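You operate a simulated robot arm through the tools that you are given. There is no shell and no other tool.

The job below is to be done with a simulated robot arm. You get a single attempt, and the scene is never put back.

Task
Clamp the cradled mask, pull both straps tight, then unclamp it.
Fine: tight is when the yellow stitch shows past the buckle.

The check looks at the end state, three seconds after you hand in, the way a careful person would. Anything else that was tipped, shoved, dropped, spilled or broken makes it a failure.

Robot
A 6-joint arm with a two-finger parallel gripper, fixed in place. Base frame: the origin is on the floor under the middle of its stand, x ahead of it, y to its left, z up. Readings come in cm, degrees, newtons and seconds.
With the tool pointing down near the work surface it reaches from about 44 to 86 cm from the base axis. Its first joint turns from -115.0 to 115.0 degrees. Payload 4.2 kg.
Tool frame: the origin (TCP) lies between the finger pads and is the grasp point; the fingertips stand 2.3 cm ahead of it; z points along the fingers, y is the line along which they close. The gripper opens to 9.4 cm. The fingers are 3.8 cm wide and 1 cm thick; the gripper's body (5.4 by 9.6 cm) begins 3.9 cm behind the TCP.
Orientation is told as [roll, pitch, yaw] about the base's x, y, z axes, in that order, counted from this pose: with the fingers straight down and closing along the base's y, the tool's x points along the base's -x, its y along +y and its z along -z.

Tools
- The arm moves only by the tool apply_moves. Its argument "steps" is a list of rows, each a list of 7 numbers: the opening, from 0 (shut) to 1 (fully open), then the shift along the tool's x, y, z in cm, then the turn, a rotation vector about the tool's x, y, z in degrees. In form: [[gripper, dx, dy, dz, wx, wy, wz], ...]. A call has 1 to 20 rows; each row is the pose to reach, as a shift and turn from the pose commanded when the call began, along the tool's axes at that moment. Rows are played at 5 a second. More than 5 cm and 8.6 degrees between two rows, or a gripper value outside its range, and nothing of the call is played. Where a pose cannot be reached the arm comes as near as it can. A force on the tool above 90 N (or 10 N above the force at the start of the call, whichever is more), or a blocked arm, ends the call early, and 0.2 s more pass. Each finger travels about 10.8 cm/s and halts on what it meets, pressing with about 21 N; the grip force reading is that of the motor and also rises with nothing between the fingers. The clock runs only during rows and for 0.2 s after the last one: add rows that repeat a pose to give the fingers time. It gives the time, the measured TCP pose, the force on the tool (base axes), the opening and the grip force at its end, in the units of the frame above (readings bear some noise), with the torque about the TCP (base axes, N m) and any sound that the robot's microphone picked up.
- Cameras (640 x 400 px; columns grow to the right, rows downward): "scene" is fixed at [21.93, 65.02, 165.57]; the picture's right is [-0.79, -0.61, 0.00], its down [-0.43, 0.55, -0.72] and it looks along [0.44, -0.57, -0.70] (base axes); focal length 311 px, centre (320, 200). "wrist" rides on the gripper at [8.6, 1.6, -7.4] in the tool frame; the picture's right is [-0.18, 0.98, 0.00], its down [-0.58, -0.11, -0.81] and it looks along [-0.79, -0.15, 0.59] (tool axes); focal length 243 px, centre (320, 200). There is no depth. A picture from a camera that has moved, and an enlarged one, comes with that camera's place and axes in the base frame and with its lens.
- grab_frame(camera): a new picture of that camera. It takes no simulated time.
- lift_body(by): slides the trunk up (or, below 0, down) by that many cm; the arm rides with it, the base frame stays. It gives what a move gives, with no picture.
- enlarge(camera, box): a new picture of the part [left, top, right, bottom] of that camera's present view, enlarged. It takes no simulated time.
- hand_in(): hands the job in; it is judged then, once.

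Nothing tells you positions but the pictures and the camera data. Unless the task says otherwise, let go and move clear before handing in.

The tools are called after ">>>" as a command line: name --pt "numbers of a row" for each row, then --argument value for the rest, lists and objects as JSON in quotes. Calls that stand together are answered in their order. apply_moves: Moves the arm, as the interface text tells. Its arguments: {"type":"object","properties":{"steps":{"type":"array","items":{"type":"array","items":{"type":"number"}}}},"required":["steps"]} The other tools are called the same way: lift_body (by) moves the trunk up or down; grab_frame (camera) takes a picture; enlarge (camera, box) takes an enlarged picture of a part of a camera's view; hand_in () hands the job in.

At the start:

```text
clock: 0.0
eef_pos: [50.31, 0.33, 131.63]
ee_rot: [0.0, -0.1, 0.1]
ft_force: [0.0, -1.6, 0.6]
ft_torque: [0.01, -0.03, -0.03]
width: 9.4
grasp_force: 0.0
trunk travel left (down, up): [-87.5, 11.5]
```

scene: 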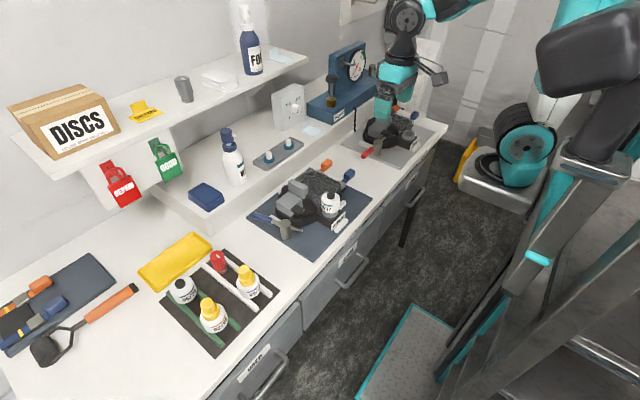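
wrist: 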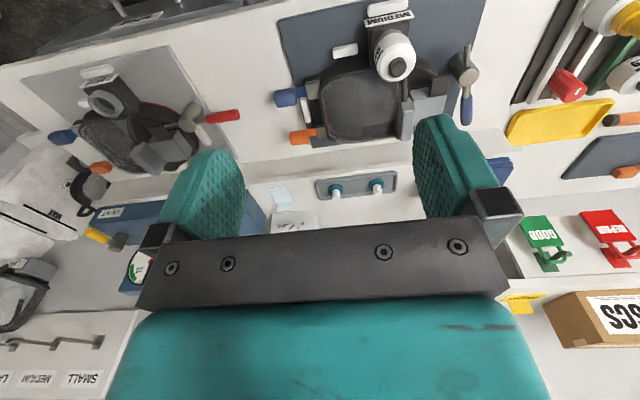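

I see a bench with two dark fixtures: one (centre) with a mask-like thing on a dark mat, and another farther along on a grey mat, both with clamp handles. I'll look closer before moving anything.

>>> enlarge --camera "scene" --box '[240, 140, 400, 260]'

>>> enlarge --camera "scene" --box '[330, 80, 450, 180]'

>>> enlarge --camera "wrist" --box '[250, 0, 500, 160]'

>>> enlarge --camera "wrist" --box '[20, 40, 270, 210]'

```text
3.33 times, centred on (320, 200) of scene
camera zoom: at [21.93, 65.02, 165.57], right [-0.79, -0.61, 0.0], down [-0.43, 0.55, -0.72], along [0.44, -0.57, -0.7], focal length 1037 px, centre (320, 200)
```

zoom: 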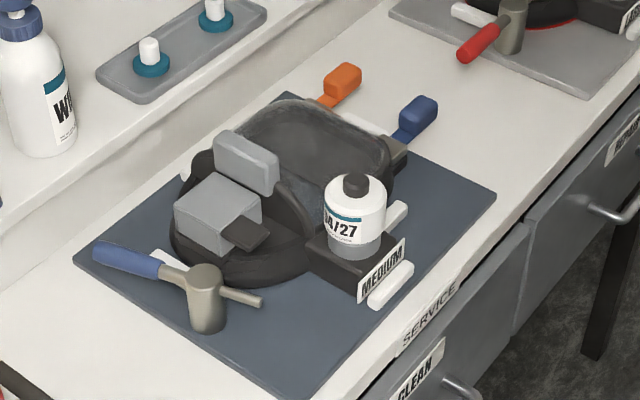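

```text
4.00 times, centred on (390, 130) of scene
camera zoom: at [21.93, 65.02, 165.57], right [-0.79, -0.61, 0.0], down [-0.43, 0.55, -0.72], along [0.44, -0.57, -0.7], focal length 1244 px, centre (40, 480)
```

zoom: 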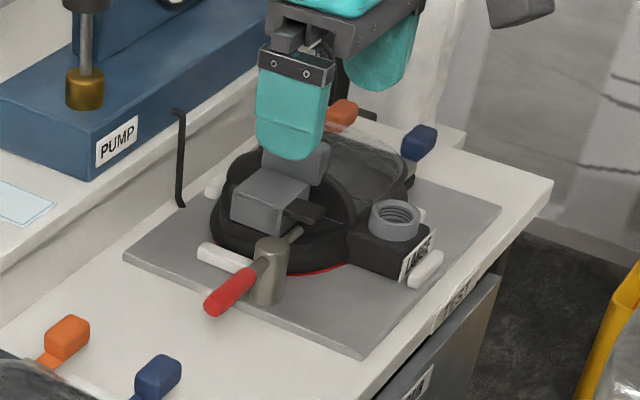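

```text
2.50 times, centred on (375, 80) of wrist
camera zoom: at [41.65, 1.87, 139.05], right [0.18, 0.98, 0.0], down [0.58, -0.11, 0.81], along [0.79, -0.15, -0.59], focal length 606 px, centre (182, 500)
```

zoom: 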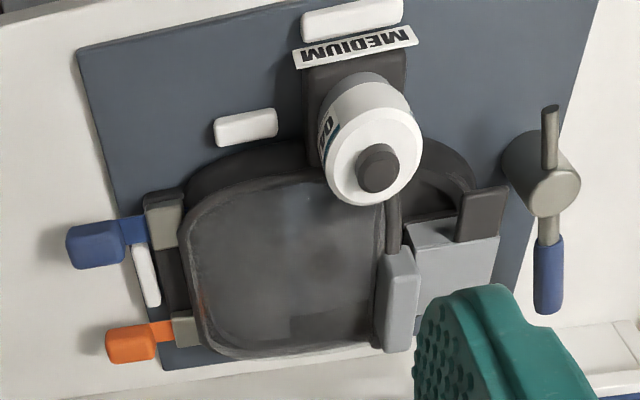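

```text
2.35 times, centred on (145, 125) of wrist
camera zoom: at [41.65, 1.87, 139.05], right [0.18, 0.98, 0.0], down [0.58, -0.11, 0.81], along [0.79, -0.15, -0.59], focal length 571 px, centre (732, 376)
```

zoom: 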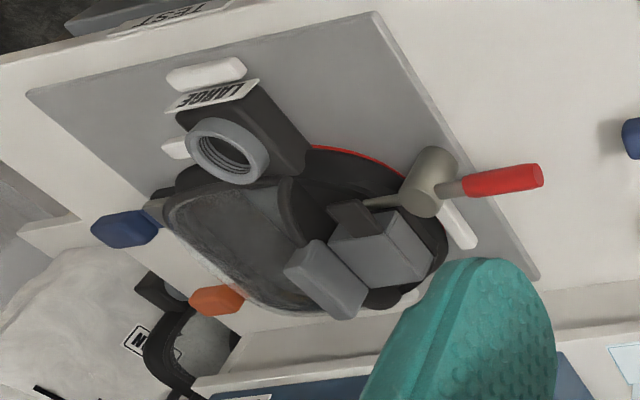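

The centre "SERVICE" cradle holds a mask (MEDIUM). Its blue-handled clamp is swung away, and the blue and orange strap tabs are on its right (-y) side. The "TEST" station further right appears clamped already. I'll lower the trunk for a closer look before touching anything.

>>> lift_body --by -12

>>> grab_frame --camera "wrist"

>>> grab_frame --camera "scene"

>>> enlarge --camera "wrist" --box '[230, 0, 500, 170]'

>>> enlarge --camera "scene" --box '[295, 165, 365, 210]'

>>> enlarge --camera "scene" --box '[245, 180, 315, 250]'

```text
clock: 1.5
eef_pos: [50.32, 0.33, 119.6]
ee_rot: [0.0, 0.0, 0.1]
ft_force: [-0.6, -0.7, -0.5]
ft_torque: [-0.02, 0.02, 0.02]
width: 9.4
grasp_force: 0.1
trunk travel left (down, up): [-75.5, 23.5]
```

```text
taken
camera wrist: at [41.65, 1.87, 127.05], right [0.18, 0.98, 0.0], down [0.58, -0.11, 0.81], along [0.79, -0.15, -0.59], focal length 243 px, centre (320, 200)
```

wrist: 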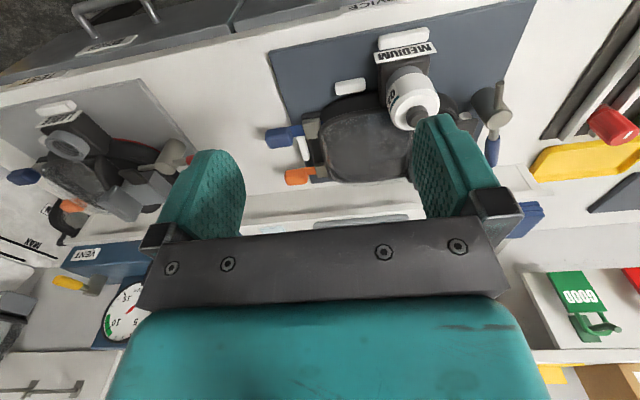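

```text
taken
```

scene: 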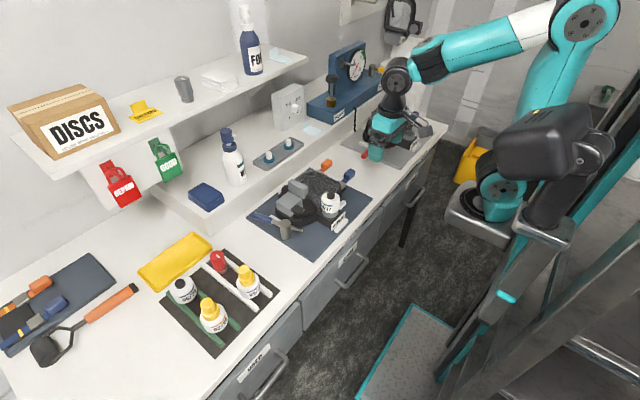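

```text
2.35 times, centred on (365, 85) of wrist
camera zoom: at [41.65, 1.87, 127.05], right [0.18, 0.98, 0.0], down [0.58, -0.11, 0.81], along [0.79, -0.15, -0.59], focal length 571 px, centre (214, 471)
```

zoom: 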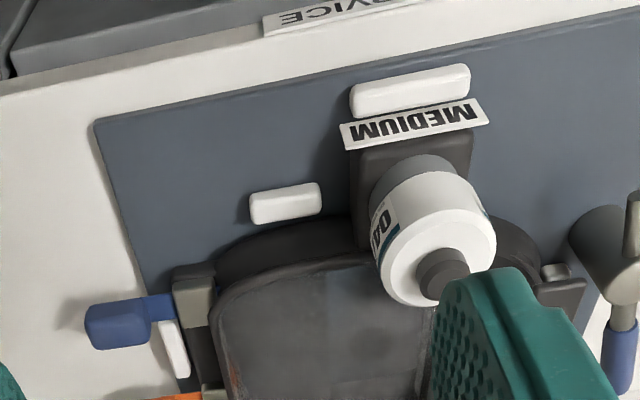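

```text
8.89 times, centred on (330, 188) of scene
camera zoom: at [21.93, 65.02, 165.57], right [-0.79, -0.61, 0.0], down [-0.43, 0.55, -0.72], along [0.44, -0.57, -0.7], focal length 2766 px, centre (231, 311)
```

zoom: 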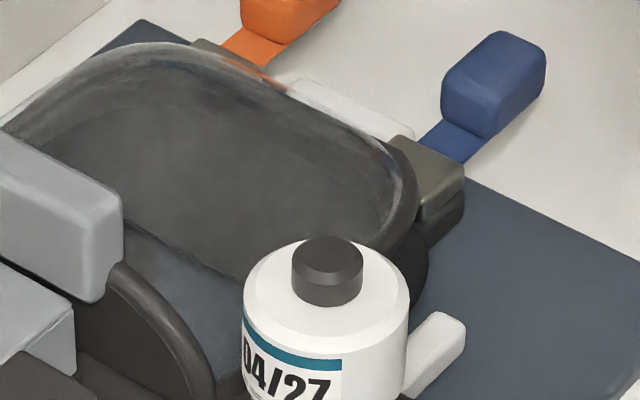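

```text
5.71 times, centred on (280, 215) of scene
camera zoom: at [21.93, 65.02, 165.57], right [-0.79, -0.61, 0.0], down [-0.43, 0.55, -0.72], along [0.44, -0.57, -0.7], focal length 1778 px, centre (549, 114)
```

zoom: 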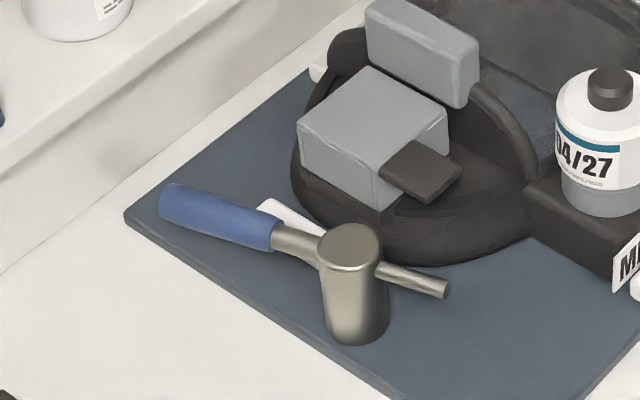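

The mask's straps (blue and orange) exit through buckles toward -y, and the clamp handle on its post is turned away from the black tongue. I'll look closer at the TEST clamp as a reference for the closed position, and at the other things around the room.

>>> enlarge --camera "wrist" --box '[0, 80, 220, 240]'

>>> enlarge --camera "scene" --box '[0, 60, 220, 200]'

>>> enlarge --camera "scene" --box '[340, 80, 460, 170]'

>>> enlarge --camera "scene" --box '[0, 230, 280, 400]'

```text
2.50 times, centred on (110, 160) of wrist
camera zoom: at [41.65, 1.87, 127.05], right [0.18, 0.98, 0.0], down [0.58, -0.11, 0.81], along [0.79, -0.15, -0.59], focal length 606 px, centre (845, 300)
```

zoom: 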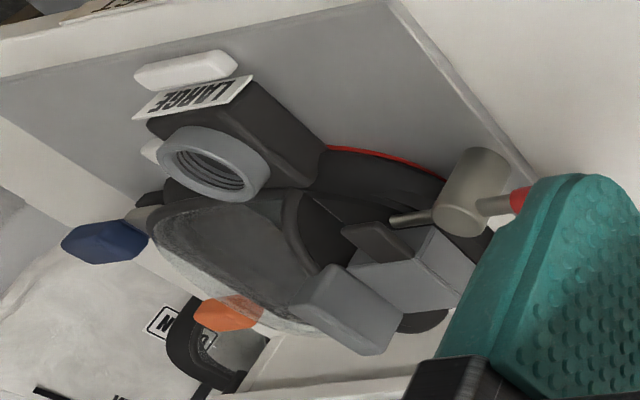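

```text
2.86 times, centred on (110, 130) of scene
camera zoom: at [21.93, 65.02, 165.57], right [-0.79, -0.61, 0.0], down [-0.43, 0.55, -0.72], along [0.44, -0.57, -0.7], focal length 889 px, centre (920, 400)
```

zoom: 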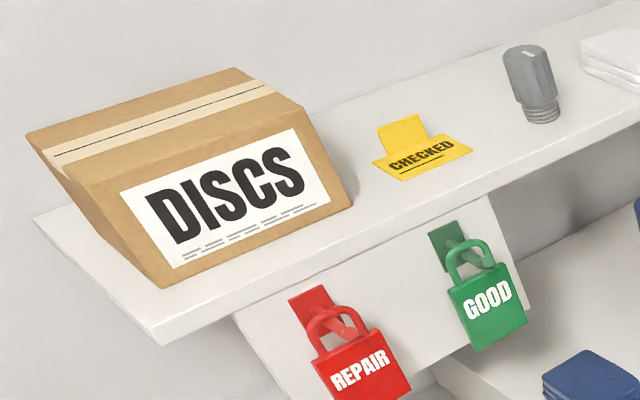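

```text
4.44 times, centred on (400, 125) of scene
camera zoom: at [21.93, 65.02, 165.57], right [-0.79, -0.61, 0.0], down [-0.43, 0.55, -0.72], along [0.44, -0.57, -0.7], focal length 1383 px, centre (-36, 533)
```

zoom: 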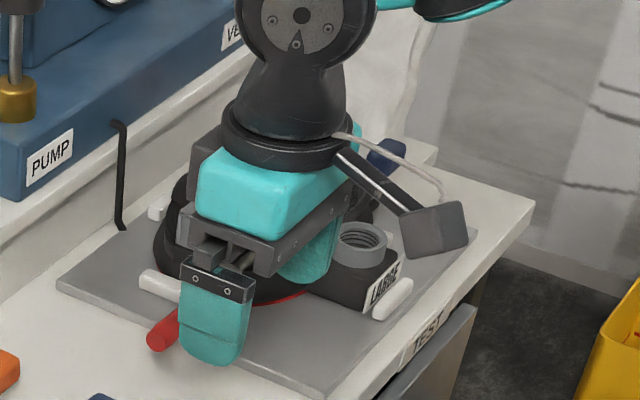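

```text
2.29 times, centred on (140, 315) of scene
camera zoom: at [21.93, 65.02, 165.57], right [-0.79, -0.61, 0.0], down [-0.43, 0.55, -0.72], along [0.44, -0.57, -0.7], focal length 711 px, centre (731, -63)
```

zoom: 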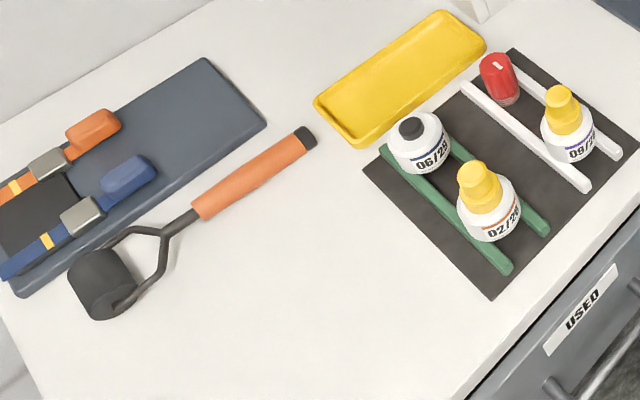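

There's a demo strap board at the far left; I'll zoom in to see how the stitch relates to the buckle.

>>> enlarge --camera "scene" --box '[0, 250, 130, 360]'

>>> enlarge --camera "scene" --box '[300, 150, 380, 200]'

```text
3.64 times, centred on (65, 305) of scene
camera zoom: at [21.93, 65.02, 165.57], right [-0.79, -0.61, 0.0], down [-0.43, 0.55, -0.72], along [0.44, -0.57, -0.7], focal length 1131 px, centre (1247, -182)
```

zoom: 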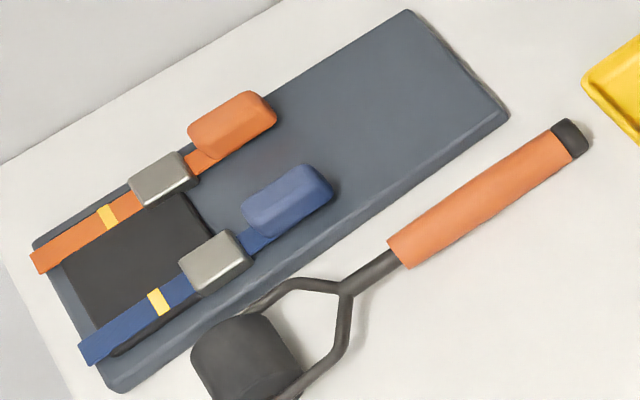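

```text
8.00 times, centred on (340, 175) of scene
camera zoom: at [21.93, 65.02, 165.57], right [-0.79, -0.61, 0.0], down [-0.43, 0.55, -0.72], along [0.44, -0.57, -0.7], focal length 2489 px, centre (160, 400)
```

zoom: 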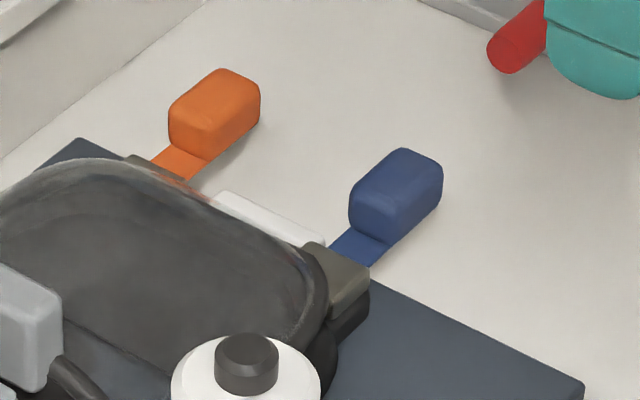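

The demo board shows the stitch starts well inside the buckle, so each strap must be drawn out several cm. I'll move the gripper high over to the clamp post (about [66.7, 23.4], top z≈97) for a close view.

>>> apply_moves --pt "1 -1 4.5 0 0 0 0" --pt "1 -2 9 0 0 0 0" --pt "1 -3 13.5 0 0 0 0" --pt "1 -4 18 0 0 0 0" --pt "1 -4 22.5 0 0 0 0" --pt "1 -4 24 3 0 0 0" --pt "1 -4 24 5 0 0 0"

>>> grab_frame --camera "wrist"

>>> grab_frame --camera "scene"

>>> enlarge --camera "scene" --box '[340, 80, 460, 170]'

```text
clock: 3.1
eef_pos: [54.24, 24.16, 114.73]
ee_rot: [-0.1, -0.1, 0.0]
ft_force: [0.2, -0.8, -0.3]
ft_torque: [0.03, -0.02, 0.03]
width: 9.43
grasp_force: 0.0
trunk travel left (down, up): [-75.5, 23.5]
```

```text
taken
camera wrist: at [45.64, 25.78, 122.16], right [0.18, 0.98, 0.0], down [0.58, -0.11, 0.81], along [0.79, -0.15, -0.59], focal length 243 px, centre (320, 200)
```

wrist: 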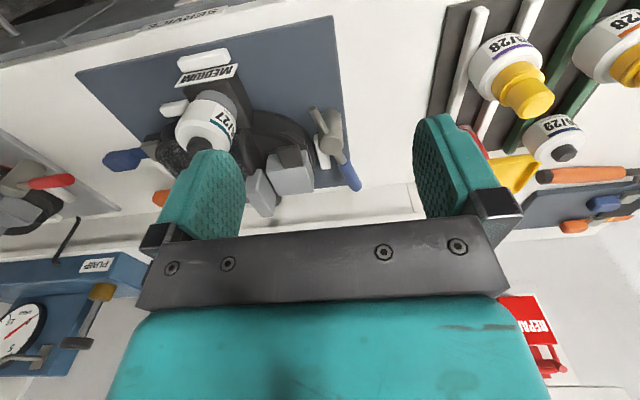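

```text
taken
```

scene: 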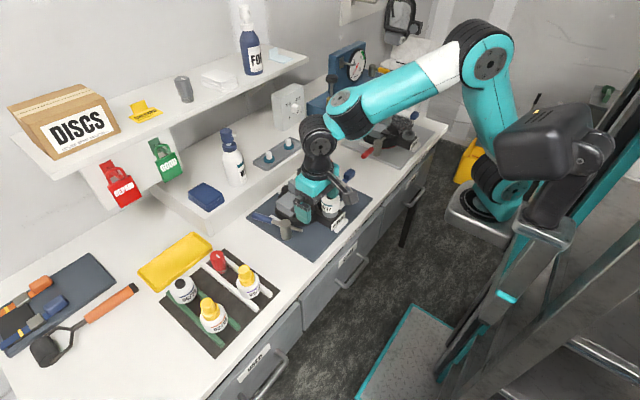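

```text
4.44 times, centred on (400, 125) of scene
camera zoom: at [21.93, 65.02, 165.57], right [-0.79, -0.61, 0.0], down [-0.43, 0.55, -0.72], along [0.44, -0.57, -0.7], focal length 1383 px, centre (-36, 533)
```

zoom: 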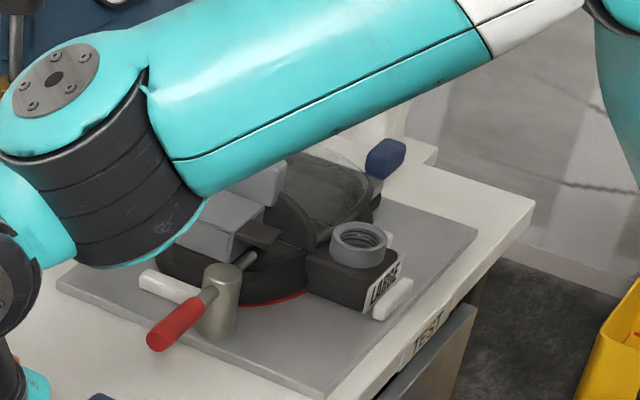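

The view over the clamp is clear now; I'll enlarge it to measure the handle, rod and tongue.

>>> enlarge --camera "wrist" --box '[230, 90, 390, 190]'

>>> enlarge --camera "wrist" --box '[80, 30, 240, 130]'

>>> enlarge --camera "wrist" --box '[0, 130, 130, 240]'

```text
4.00 times, centred on (310, 140) of wrist
camera zoom: at [45.64, 25.78, 122.16], right [0.18, 0.98, 0.0], down [0.58, -0.11, 0.81], along [0.79, -0.15, -0.59], focal length 970 px, centre (360, 440)
```

zoom: 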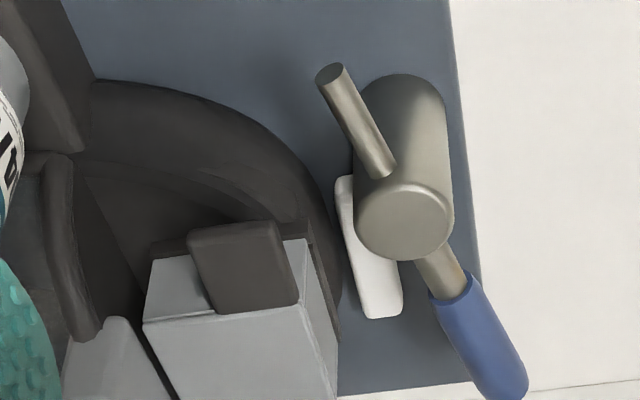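

```text
4.00 times, centred on (160, 80) of wrist
camera zoom: at [45.64, 25.78, 122.16], right [0.18, 0.98, 0.0], down [0.58, -0.11, 0.81], along [0.79, -0.15, -0.59], focal length 970 px, centre (960, 680)
```

zoom: 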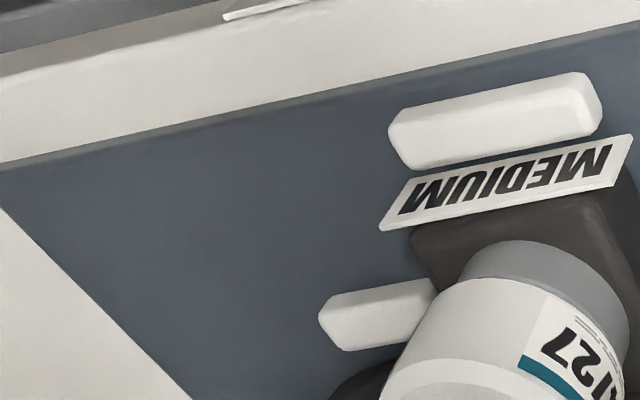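

```text
3.64 times, centred on (65, 185) of wrist
camera zoom: at [45.64, 25.78, 122.16], right [0.18, 0.98, 0.0], down [0.58, -0.11, 0.81], along [0.79, -0.15, -0.59], focal length 882 px, centre (1247, 254)
```

zoom: 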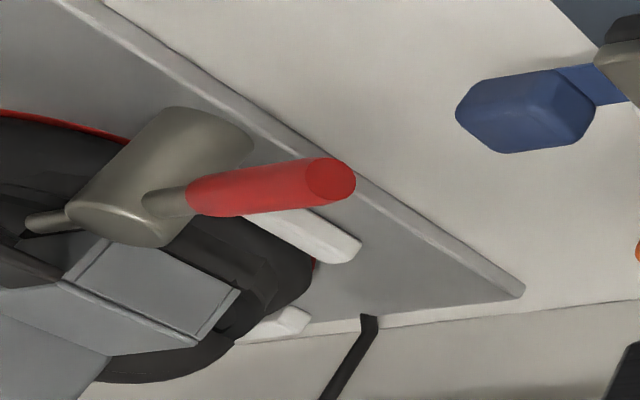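

The rod lies at about z 96, the handle from r≈5 to 11 cm at about 15° from +x, and the post axis at about [66.9, 23.2]. The TEST clamp shows the closed pose, with its handle toward +y and its rod pointing at the tongue. I'll put the half-open gripper above the blue grip, aligned with it.

>>> apply_moves --pt "0.6 -4 0.2 0 0 0 -5" --pt "0.45 -8 0.4 0 0 0 -10" --pt "0.45 -12 0.7 1 0 0 -15" --pt "0.45 -16 1 3 0 0 -15" --pt "0.45 -19 1.1 6 0 0 -15" --pt "0.45 -20.8 1.2 9 0 0 -15" --pt "0.45 -20.8 1.2 10.7 0 0 -15"

>>> grab_frame --camera "wrist"

>>> enlarge --camera "scene" --box '[225, 150, 345, 250]'

```text
clock: 4.7
eef_pos: [75.26, 25.4, 103.92]
ee_rot: [-0.1, 0.1, 15.0]
ft_force: [-1.2, -0.5, -0.1]
ft_torque: [0.0, 0.0, -0.01]
width: 4.24
grasp_force: 0.2
trunk travel left (down, up): [-75.5, 23.5]
```

```text
taken
camera wrist: at [66.52, 24.7, 111.33], right [-0.08, 1.0, 0.0], down [0.59, 0.05, 0.81], along [0.8, 0.06, -0.59], focal length 243 px, centre (320, 200)
```

wrist: 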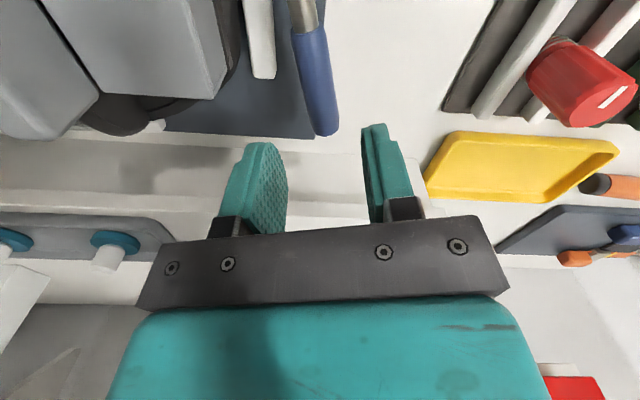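

```text
4.00 times, centred on (285, 200) of scene
camera zoom: at [21.93, 65.02, 165.57], right [-0.79, -0.61, 0.0], down [-0.43, 0.55, -0.72], along [0.44, -0.57, -0.7], focal length 1244 px, centre (460, 200)
```

zoom: 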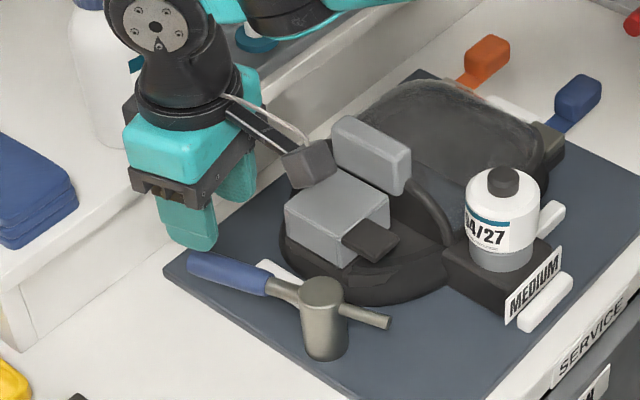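

The fingers are lined up with the blue grip (grip midline at y≈25.2 for x≈75.3). I'll descend straight down so the fingers straddle it.

>>> apply_moves --pt "0.45 0 -0.1 2.5 0 0 0" --pt "0.45 0 -0.2 5 0 0 0" --pt "0.45 0 -0.2 6.5 0 0 0" --pt "0.45 0 -0.2 7.5 0 0 0" --pt "0.45 0 -0.2 7.5 0 0 0"

>>> grab_frame --camera "wrist"

>>> enlarge --camera "scene" --box '[225, 150, 345, 250]'

```text
clock: 5.9
eef_pos: [75.17, 25.23, 96.32]
ee_rot: [0.0, 0.0, 15.0]
ft_force: [-0.9, 0.2, -0.5]
ft_torque: [0.02, 0.01, -0.04]
width: 4.24
grasp_force: 0.0
trunk travel left (down, up): [-75.5, 23.5]
```

```text
taken
camera wrist: at [66.47, 24.48, 103.79], right [-0.08, 1.0, 0.0], down [0.59, 0.05, 0.81], along [0.8, 0.06, -0.59], focal length 243 px, centre (320, 200)
```

wrist: 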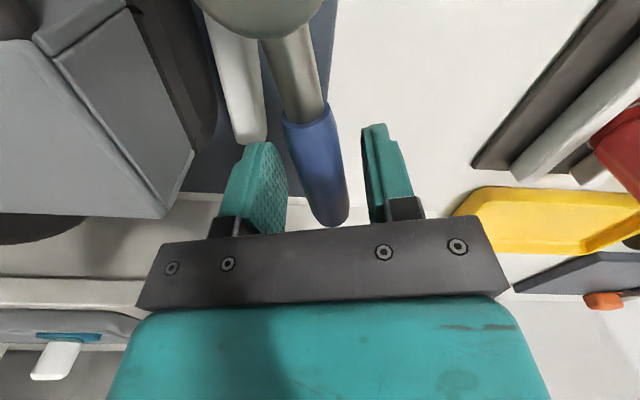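

```text
4.00 times, centred on (285, 200) of scene
camera zoom: at [21.93, 65.02, 165.57], right [-0.79, -0.61, 0.0], down [-0.43, 0.55, -0.72], along [0.44, -0.57, -0.7], focal length 1244 px, centre (460, 200)
```

zoom: 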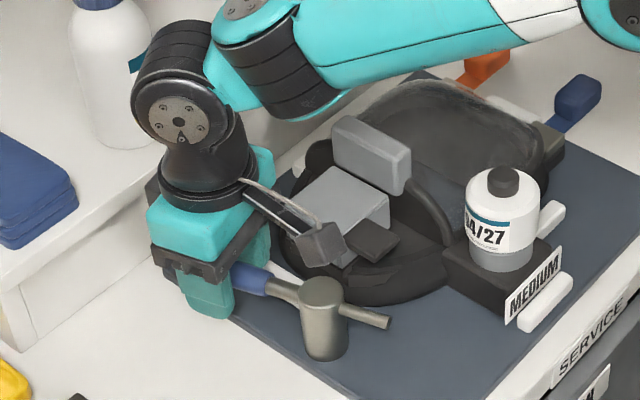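

The grip sits between the fingers with the pads straddling it. Now I'll swing it counter-clockwise on an arc about the post, in small steps, watching the force.

>>> apply_moves --pt "0.33 0 0 0 0 0 0" --pt "0.33 0.058 1.186 0 0 0 -8" --pt "0.33 0.279 2.353 0 0 0 -16" --pt "0.33 0.663 3.477 0 0 0 -24" --pt "0.33 1.198 4.537 0 0 0 -32" --pt "0.33 1.875 5.512 0 0 0 -40"

>>> grab_frame --camera "wrist"

>>> enlarge --camera "scene" --box '[225, 150, 345, 250]'

```text
clock: 7.3
eef_pos: [71.93, 29.93, 96.33]
ee_rot: [0.0, 0.1, 55.1]
ft_force: [0.9, -1.4, 0.3]
ft_torque: [0.02, 0.03, -0.04]
width: 3.13
grasp_force: 1.2
trunk travel left (down, up): [-75.5, 23.5]
```

```text
taken
camera wrist: at [65.66, 23.87, 103.84], right [-0.7, 0.71, 0.0], down [0.42, 0.41, 0.81], along [0.57, 0.57, -0.59], focal length 243 px, centre (320, 200)
```

wrist: 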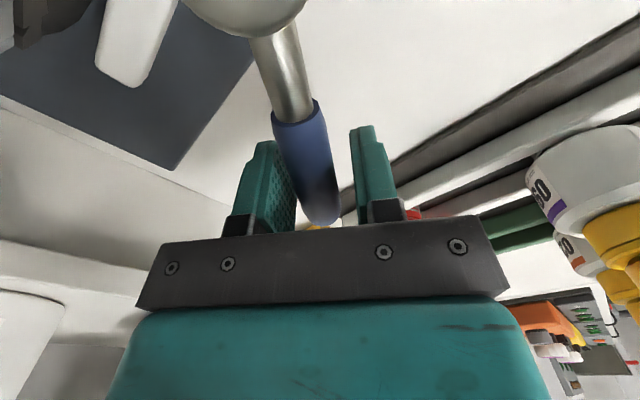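

```text
4.00 times, centred on (285, 200) of scene
camera zoom: at [21.93, 65.02, 165.57], right [-0.79, -0.61, 0.0], down [-0.43, 0.55, -0.72], along [0.44, -0.57, -0.7], focal length 1244 px, centre (460, 200)
```

zoom: 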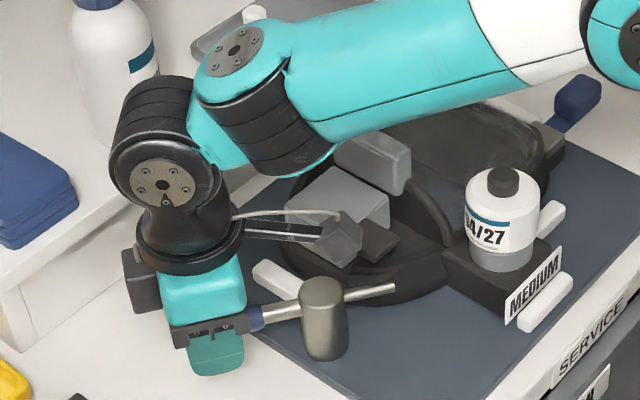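

The handle follows smoothly with only about 1–2 N of resistance. I'll continue the arc toward the closed position in smaller steps.

>>> apply_moves --pt "0.33 0.058 1.186 0 0 0 -8" --pt "0.33 0.279 2.353 0 0 0 -16" --pt "0.33 0.663 3.477 0 0 0 -24" --pt "0.33 0.909 4.015 0 0 0 -28" --pt "0.33 1.198 4.537 0 0 0 -32"

>>> grab_frame --camera "wrist"

>>> enlarge --camera "scene" --box '[240, 160, 340, 250]'

```text
clock: 8.5
eef_pos: [67.4, 31.71, 96.42]
ee_rot: [0.0, 0.0, 87.2]
ft_force: [-1.0, 0.3, 0.1]
ft_torque: [0.01, -0.04, -0.03]
width: 3.11
grasp_force: 0.0
trunk travel left (down, up): [-75.5, 23.5]
```

```text
taken
camera wrist: at [65.52, 23.14, 103.84], right [-0.97, 0.23, 0.0], down [0.14, 0.57, 0.81], along [0.19, 0.78, -0.59], focal length 243 px, centre (320, 200)
```

wrist: 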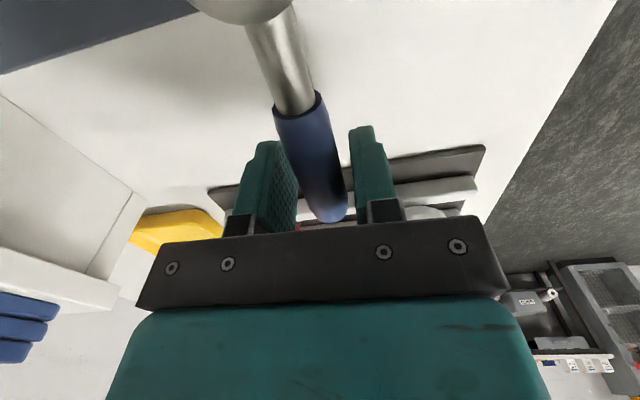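

```text
4.44 times, centred on (290, 205) of scene
camera zoom: at [21.93, 65.02, 165.57], right [-0.79, -0.61, 0.0], down [-0.43, 0.55, -0.72], along [0.44, -0.57, -0.7], focal length 1383 px, centre (453, 178)
```

zoom: 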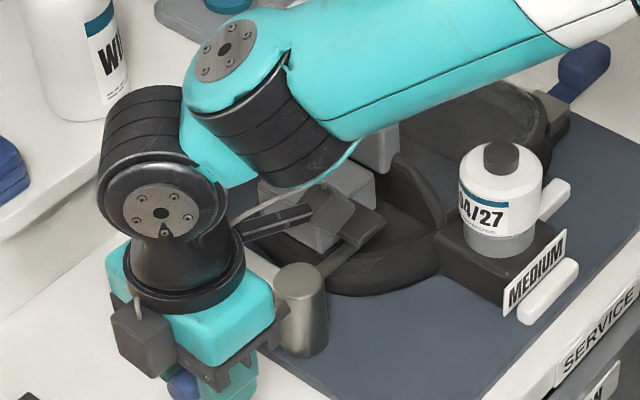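

The rod is moving under the tongue with almost no force so far. I'll continue a few degrees at a time to find the stop or click.

>>> apply_moves --pt "0.33 0.002 0.446 0 0 0 -3" --pt "0.33 0.028 0.89 0 0 0 -6" --pt "0.33 0.028 0.89 0 0 0 -6"

>>> enlarge --camera "wrist" --box '[180, 0, 440, 230]'

>>> enlarge --camera "scene" --box '[270, 180, 330, 240]'

```text
clock: 9.3
eef_pos: [66.79, 31.61, 96.23]
ee_rot: [-0.1, 0.0, 92.9]
ft_force: [14.9, -2.1, -1.9]
ft_torque: [0.18, 0.01, -0.21]
width: 3.75
grasp_force: 7.5
trunk travel left (down, up): [-75.5, 23.5]
```

```text
1.74 times, centred on (310, 115) of wrist
camera zoom: at [65.59, 22.95, 103.77], right [-0.99, 0.13, 0.0], down [0.08, 0.59, 0.81], along [0.11, 0.8, -0.59], focal length 422 px, centre (337, 348)
```

zoom: 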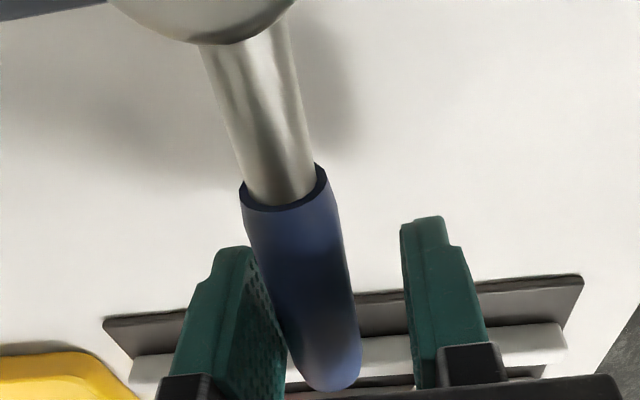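

```text
6.67 times, centred on (300, 210) of scene
camera zoom: at [21.93, 65.02, 165.57], right [-0.79, -0.61, 0.0], down [-0.43, 0.55, -0.72], along [0.44, -0.57, -0.7], focal length 2074 px, centre (453, 133)
```

zoom: 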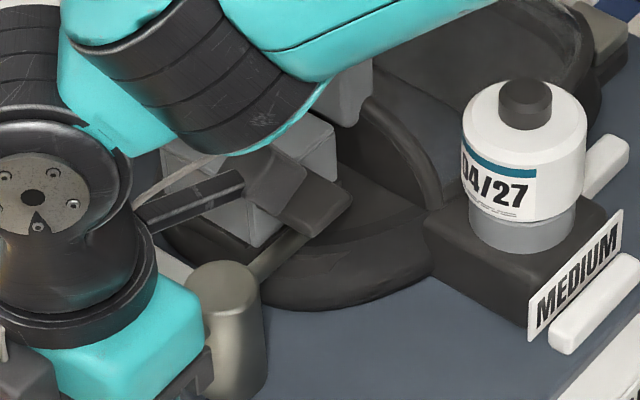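

Resistance of about 15 N has appeared with the handle at about 87°, matching the TEST clamp's closed angle. To be sure it's fully home I'll re-centre on the handle, grip it, and check the position.

>>> apply_moves --pt "0.4 0 -0.45 0 0 0 3" --pt "0.4 0 -0.87 0 0 0 6.5" --pt "0.4 0 -0.87 0 0 0 6.5"

>>> enlarge --camera "wrist" --box '[180, 0, 440, 230]'

>>> enlarge --camera "scene" --box '[270, 180, 330, 240]'

```text
clock: 10.1
eef_pos: [67.28, 31.74, 96.4]
ee_rot: [0.0, 0.0, 86.5]
ft_force: [-0.4, 0.2, 0.2]
ft_torque: [-0.02, 0.02, 0.04]
width: 3.76
grasp_force: 0.1
trunk travel left (down, up): [-75.5, 23.5]
```

```text
1.74 times, centred on (310, 115) of wrist
camera zoom: at [65.32, 23.23, 103.83], right [-0.97, 0.24, 0.0], down [0.14, 0.57, 0.81], along [0.2, 0.78, -0.59], focal length 422 px, centre (337, 348)
```

zoom: 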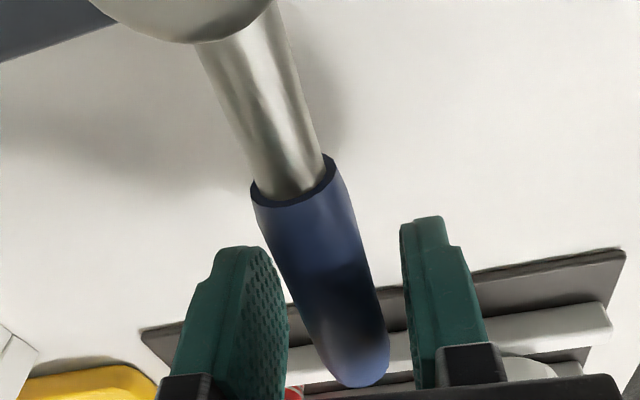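

```text
6.67 times, centred on (300, 210) of scene
camera zoom: at [21.93, 65.02, 165.57], right [-0.79, -0.61, 0.0], down [-0.43, 0.55, -0.72], along [0.44, -0.57, -0.7], focal length 2074 px, centre (453, 133)
```

zoom: 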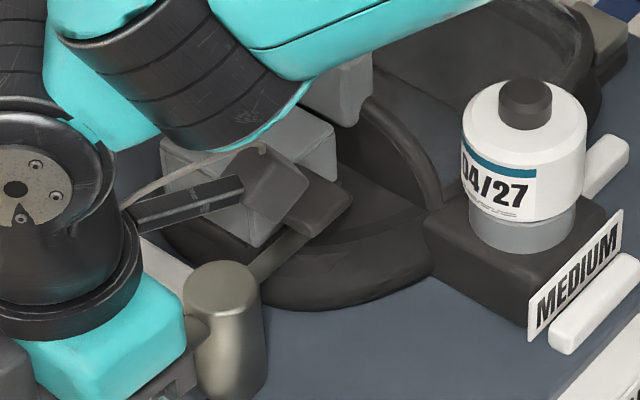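

The handle stays at about 88–89° by itself. I'll grip it and give a small extra turn to confirm it's against its stop.

>>> apply_moves --pt "0.25 0 0 0 0 0 0" --pt "0.2 0 0 0 0 0 0" --pt "0.2 0 0 0 0 0 0" --pt "0.2 0.019 0.447 0 0 0 -3" --pt "0.2 0.045 0.745 0 0 0 -5" --pt "0.2 0.045 0.745 0 0 0 -5"

>>> enlarge --camera "wrist" --box '[180, 0, 440, 230]'

>>> enlarge --camera "scene" --box '[270, 180, 330, 240]'

```text
clock: 11.5
eef_pos: [67.21, 31.79, 96.56]
ee_rot: [-0.4, -0.2, 91.0]
ft_force: [51.2, 6.7, -5.9]
ft_torque: [-0.5, 0.05, -1.3]
width: 2.6
grasp_force: 44.5
trunk travel left (down, up): [-75.5, 23.5]
```

```text
1.74 times, centred on (310, 115) of wrist
camera zoom: at [65.76, 23.0, 103.78], right [-0.99, 0.17, -0.01], down [0.09, 0.58, 0.81], along [0.14, 0.8, -0.59], focal length 422 px, centre (337, 348)
```

zoom: 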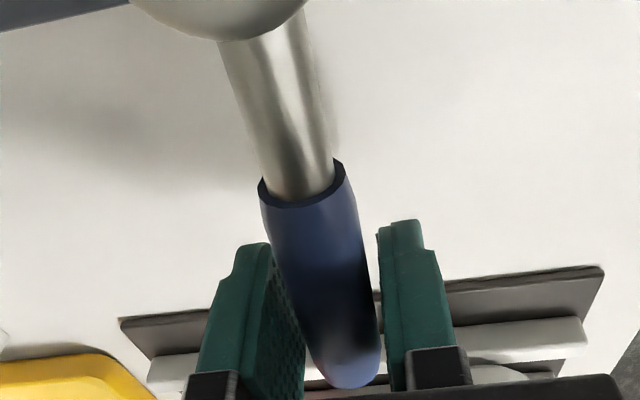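

```text
6.67 times, centred on (300, 210) of scene
camera zoom: at [21.93, 65.02, 165.57], right [-0.79, -0.61, 0.0], down [-0.43, 0.55, -0.72], along [0.44, -0.57, -0.7], focal length 2074 px, centre (453, 133)
```

zoom: 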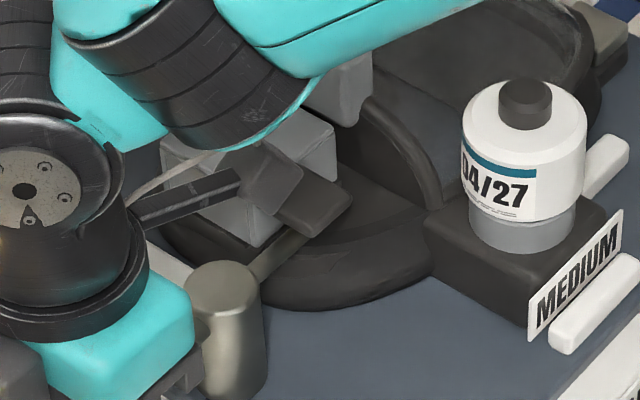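

At 51 N it didn't move any further, so the clamp is against its closed stop. I'll relax, open the fingers and lift clear.

>>> apply_moves --pt "0.2 0 -0.35 0 0 0 2.5" --pt "0.3 0 -0.7 0 0 0 4.5" --pt "0.45 0 -0.7 0 0 0 4.5" --pt "0.45 0 -0.7 0 0 0 4.5" --pt "0.45 0 -0.7 -3 0 0 4.5" --pt "0.45 0 -0.7 -7 0 0 4.5" --pt "0.45 0 -0.7 -11 0 0 4.5" --pt "0.45 0 -0.7 -15 0 0 4.5"

>>> grab_frame --camera "wrist"

>>> enlarge --camera "scene" --box '[225, 150, 345, 250]'

```text
clock: 13.3
eef_pos: [67.42, 31.74, 111.34]
ee_rot: [0.0, 0.0, 87.0]
ft_force: [0.6, 0.2, -0.7]
ft_torque: [-0.02, 0.05, 0.02]
width: 4.23
grasp_force: 0.1
trunk travel left (down, up): [-75.5, 23.5]
```

```text
taken
camera wrist: at [65.36, 23.25, 118.76], right [-0.97, 0.24, 0.0], down [0.14, 0.58, 0.81], along [0.19, 0.78, -0.59], focal length 243 px, centre (320, 200)
```

wrist: 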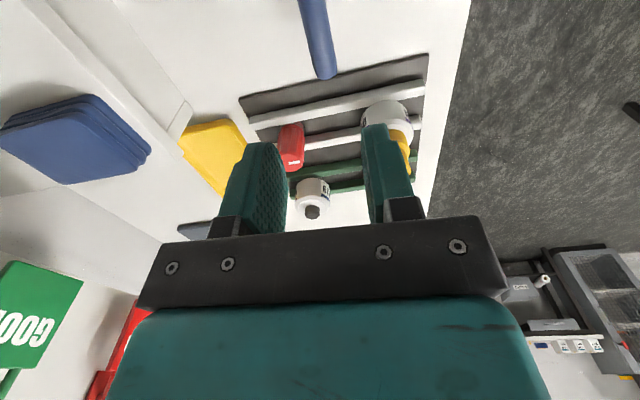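

```text
4.00 times, centred on (285, 200) of scene
camera zoom: at [21.93, 65.02, 165.57], right [-0.79, -0.61, 0.0], down [-0.43, 0.55, -0.72], along [0.44, -0.57, -0.7], focal length 1244 px, centre (460, 200)
```

zoom: 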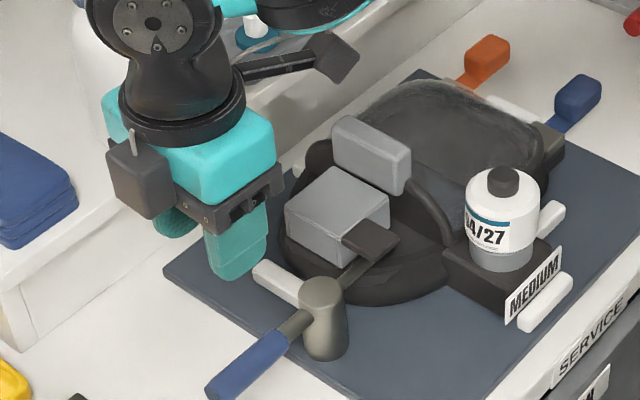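

The clamp is now closed, with the rod under the tongue as on the TEST fixture. Next I'll move high over toward the strap side and measure the tabs, lens height and TEST handle before choosing the grasp.

>>> apply_moves --pt "0.45 0 0 -4 0 0 0" --pt "0.45 4.5 0 -6 0 0 0" --pt "0.45 9 0 -6 0 0 0" --pt "0.45 13.5 0 -6 0 0 0" --pt "0.45 18 0 -6 0 0 0" --pt "0.45 22.5 0 -6 0 0 0" --pt "0.45 27 0 -6 0 0 0" --pt "0.45 31.5 0 -6 0 0 0"

>>> grab_frame --camera "wrist"

>>> grab_frame --camera "scene"

```text
clock: 15.1
eef_pos: [65.78, 0.2, 117.52]
ee_rot: [0.0, 0.0, 87.1]
ft_force: [0.3, 0.8, -0.4]
ft_torque: [-0.04, 0.0, 0.01]
width: 4.22
grasp_force: 0.1
trunk travel left (down, up): [-75.5, 23.5]
```

```text
taken
camera wrist: at [63.75, -8.35, 124.96], right [-0.97, 0.23, 0.0], down [0.14, 0.58, 0.81], along [0.19, 0.78, -0.59], focal length 243 px, centre (320, 200)
```

wrist: 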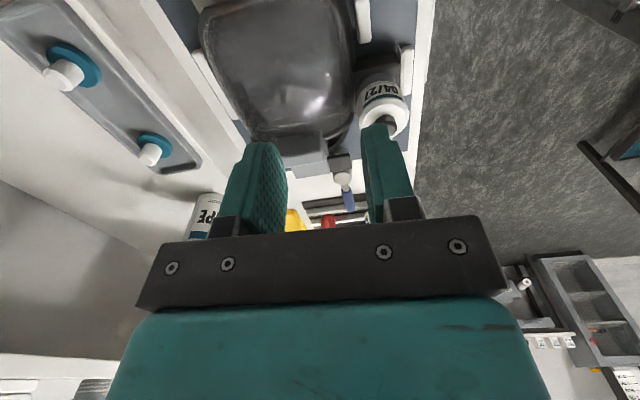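

```text
taken
```

scene: 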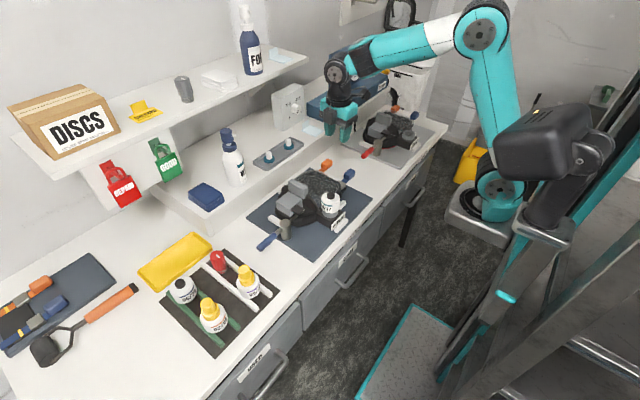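

The camera is past the tabs. I'll shift further toward -y so it looks back at the buckles.

>>> apply_moves --pt "0.45 4.5 0 0 0 0 0" --pt "0.45 9 0 0 0 0 0" --pt "0.45 13.5 0 0 0 0 0" --pt "0.45 18 0 0 0 0 0" --pt "0.45 20 0 0 0 0 0"

>>> grab_frame --camera "wrist"

>>> enlarge --camera "scene" --box '[290, 140, 370, 200]'

>>> enlarge --camera "scene" --box '[320, 60, 460, 170]'

```text
clock: 16.3
eef_pos: [64.63, -19.6, 117.43]
ee_rot: [0.0, 0.0, 87.1]
ft_force: [0.8, 0.5, 0.1]
ft_torque: [-0.01, 0.01, -0.01]
width: 4.26
grasp_force: 0.1
trunk travel left (down, up): [-75.5, 23.5]
```

```text
taken
camera wrist: at [62.63, -28.17, 124.83], right [-0.97, 0.23, 0.0], down [0.14, 0.57, 0.81], along [0.19, 0.78, -0.59], focal length 243 px, centre (320, 200)
```

wrist: 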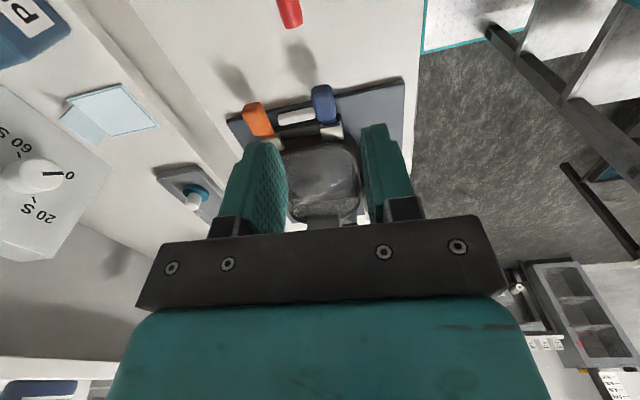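

```text
6.67 times, centred on (330, 170) of scene
camera zoom: at [21.93, 65.02, 165.57], right [-0.79, -0.61, 0.0], down [-0.43, 0.55, -0.72], along [0.44, -0.57, -0.7], focal length 2074 px, centre (253, 400)
```

zoom: 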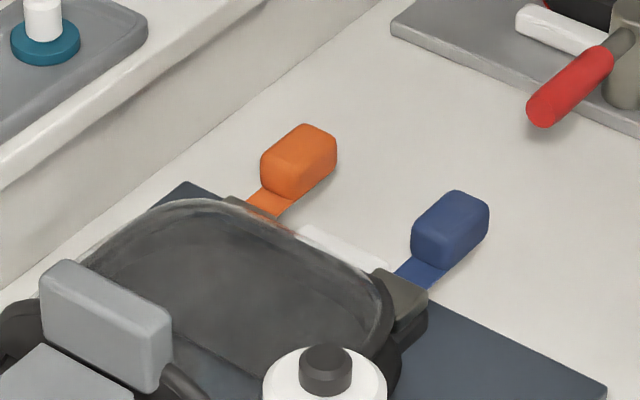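

```text
3.64 times, centred on (390, 115) of scene
camera zoom: at [21.93, 65.02, 165.57], right [-0.79, -0.61, 0.0], down [-0.43, 0.55, -0.72], along [0.44, -0.57, -0.7], focal length 1131 px, centre (66, 509)
```

zoom: 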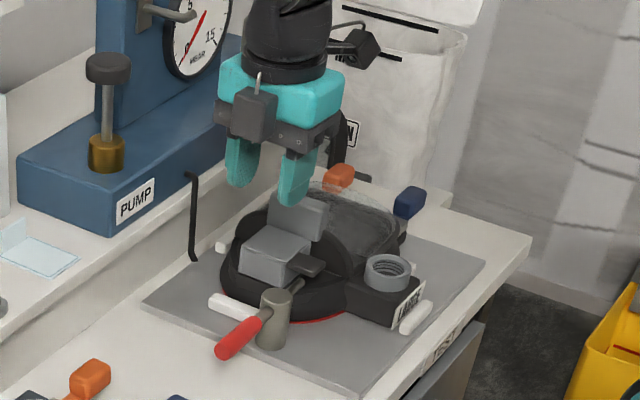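

I can see both tabs and buckles from the -y side now. I'll enlarge this view for accurate measurements.

>>> enlarge --camera "wrist" --box '[220, 70, 420, 195]'

>>> enlarge --camera "wrist" --box '[220, 0, 380, 100]'

>>> enlarge --camera "scene" --box '[310, 150, 360, 190]'

```text
3.20 times, centred on (320, 132) of wrist
camera zoom: at [62.63, -28.17, 124.83], right [-0.97, 0.23, 0.0], down [0.14, 0.57, 0.81], along [0.19, 0.78, -0.59], focal length 776 px, centre (320, 416)
```

zoom: 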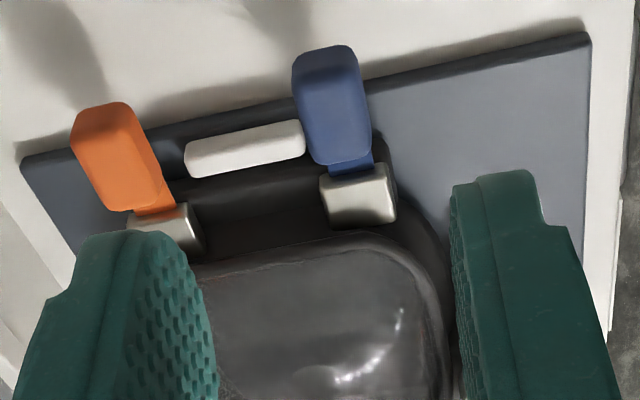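

```text
4.00 times, centred on (300, 50) of wrist
camera zoom: at [62.63, -28.17, 124.83], right [-0.97, 0.23, 0.0], down [0.14, 0.57, 0.81], along [0.19, 0.78, -0.59], focal length 970 px, centre (400, 800)
```

zoom: 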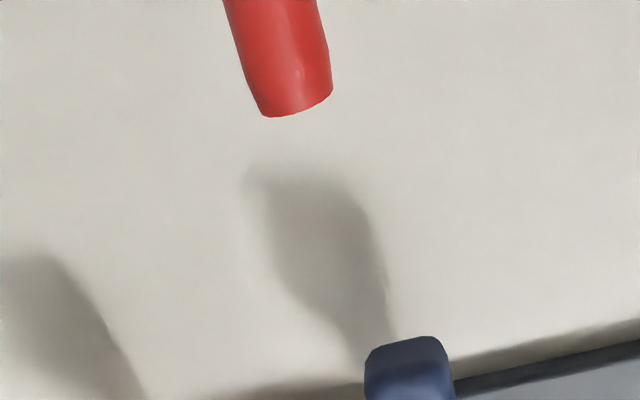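

```text
10.00 times, centred on (335, 170) of scene
camera zoom: at [21.93, 65.02, 165.57], right [-0.79, -0.61, 0.0], down [-0.43, 0.55, -0.72], along [0.44, -0.57, -0.7], focal length 3111 px, centre (170, 500)
```

zoom: 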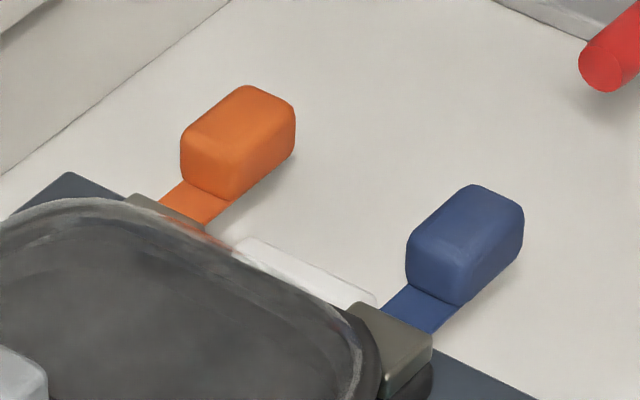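

The tabs are about 2.4 × 3.4 × 2.4 cm. Blue is centred at [66.45, -9.8, 94.2] and orange at [76.1, -9.7, 94.2], both pulling straight along -y. The TEST handle's end is at y≈-19.5, so I must stop short of it. I'll position above the blue tab with yaw 90.

>>> apply_moves --pt "0.5 -3 -0.5 0 0 0 -1" --pt "0.5 -6 -1 0 0 0 -2" --pt "0.5 -9.38 -1.33 0 0 0 -2.9" --pt "0.5 -9.38 -1.33 4 0 0 -2.9" --pt "0.5 -9.38 -1.33 8 0 0 -2.9" --pt "0.5 -9.38 -1.33 11.4 0 0 -2.9" --pt "0.5 -9.38 -1.33 13.4 0 0 -2.9"

>>> grab_frame --camera "wrist"

>>> enlarge --camera "scene" --box '[290, 120, 410, 200]'

```text
clock: 17.9
eef_pos: [66.49, -10.32, 104.22]
ee_rot: [0.0, 0.0, 90.0]
ft_force: [0.5, -0.6, 0.4]
ft_torque: [0.04, -0.01, 0.01]
width: 4.7
grasp_force: 0.0
trunk travel left (down, up): [-75.5, 23.5]
```

```text
taken
camera wrist: at [64.93, -18.94, 111.57], right [-0.98, 0.19, 0.0], down [0.11, 0.58, 0.81], along [0.15, 0.79, -0.59], focal length 243 px, centre (320, 200)
```

wrist: 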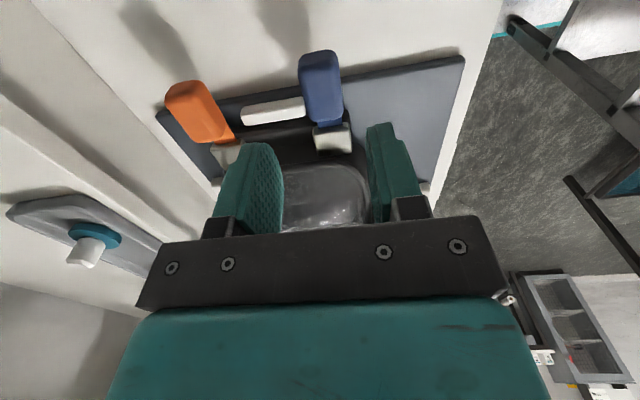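

```text
5.00 times, centred on (350, 160) of scene
camera zoom: at [21.93, 65.02, 165.57], right [-0.79, -0.61, 0.0], down [-0.43, 0.55, -0.72], along [0.44, -0.57, -0.7], focal length 1556 px, centre (170, 400)
```

zoom: 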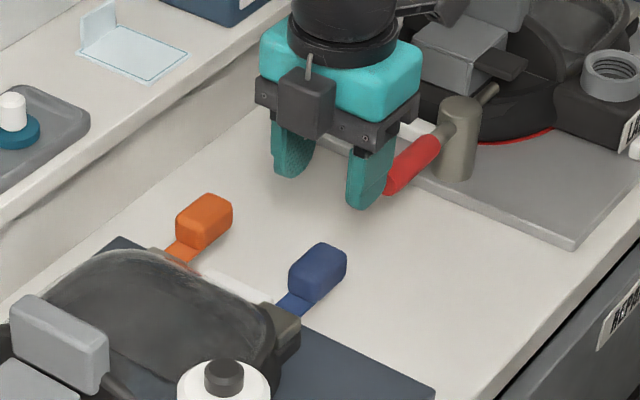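

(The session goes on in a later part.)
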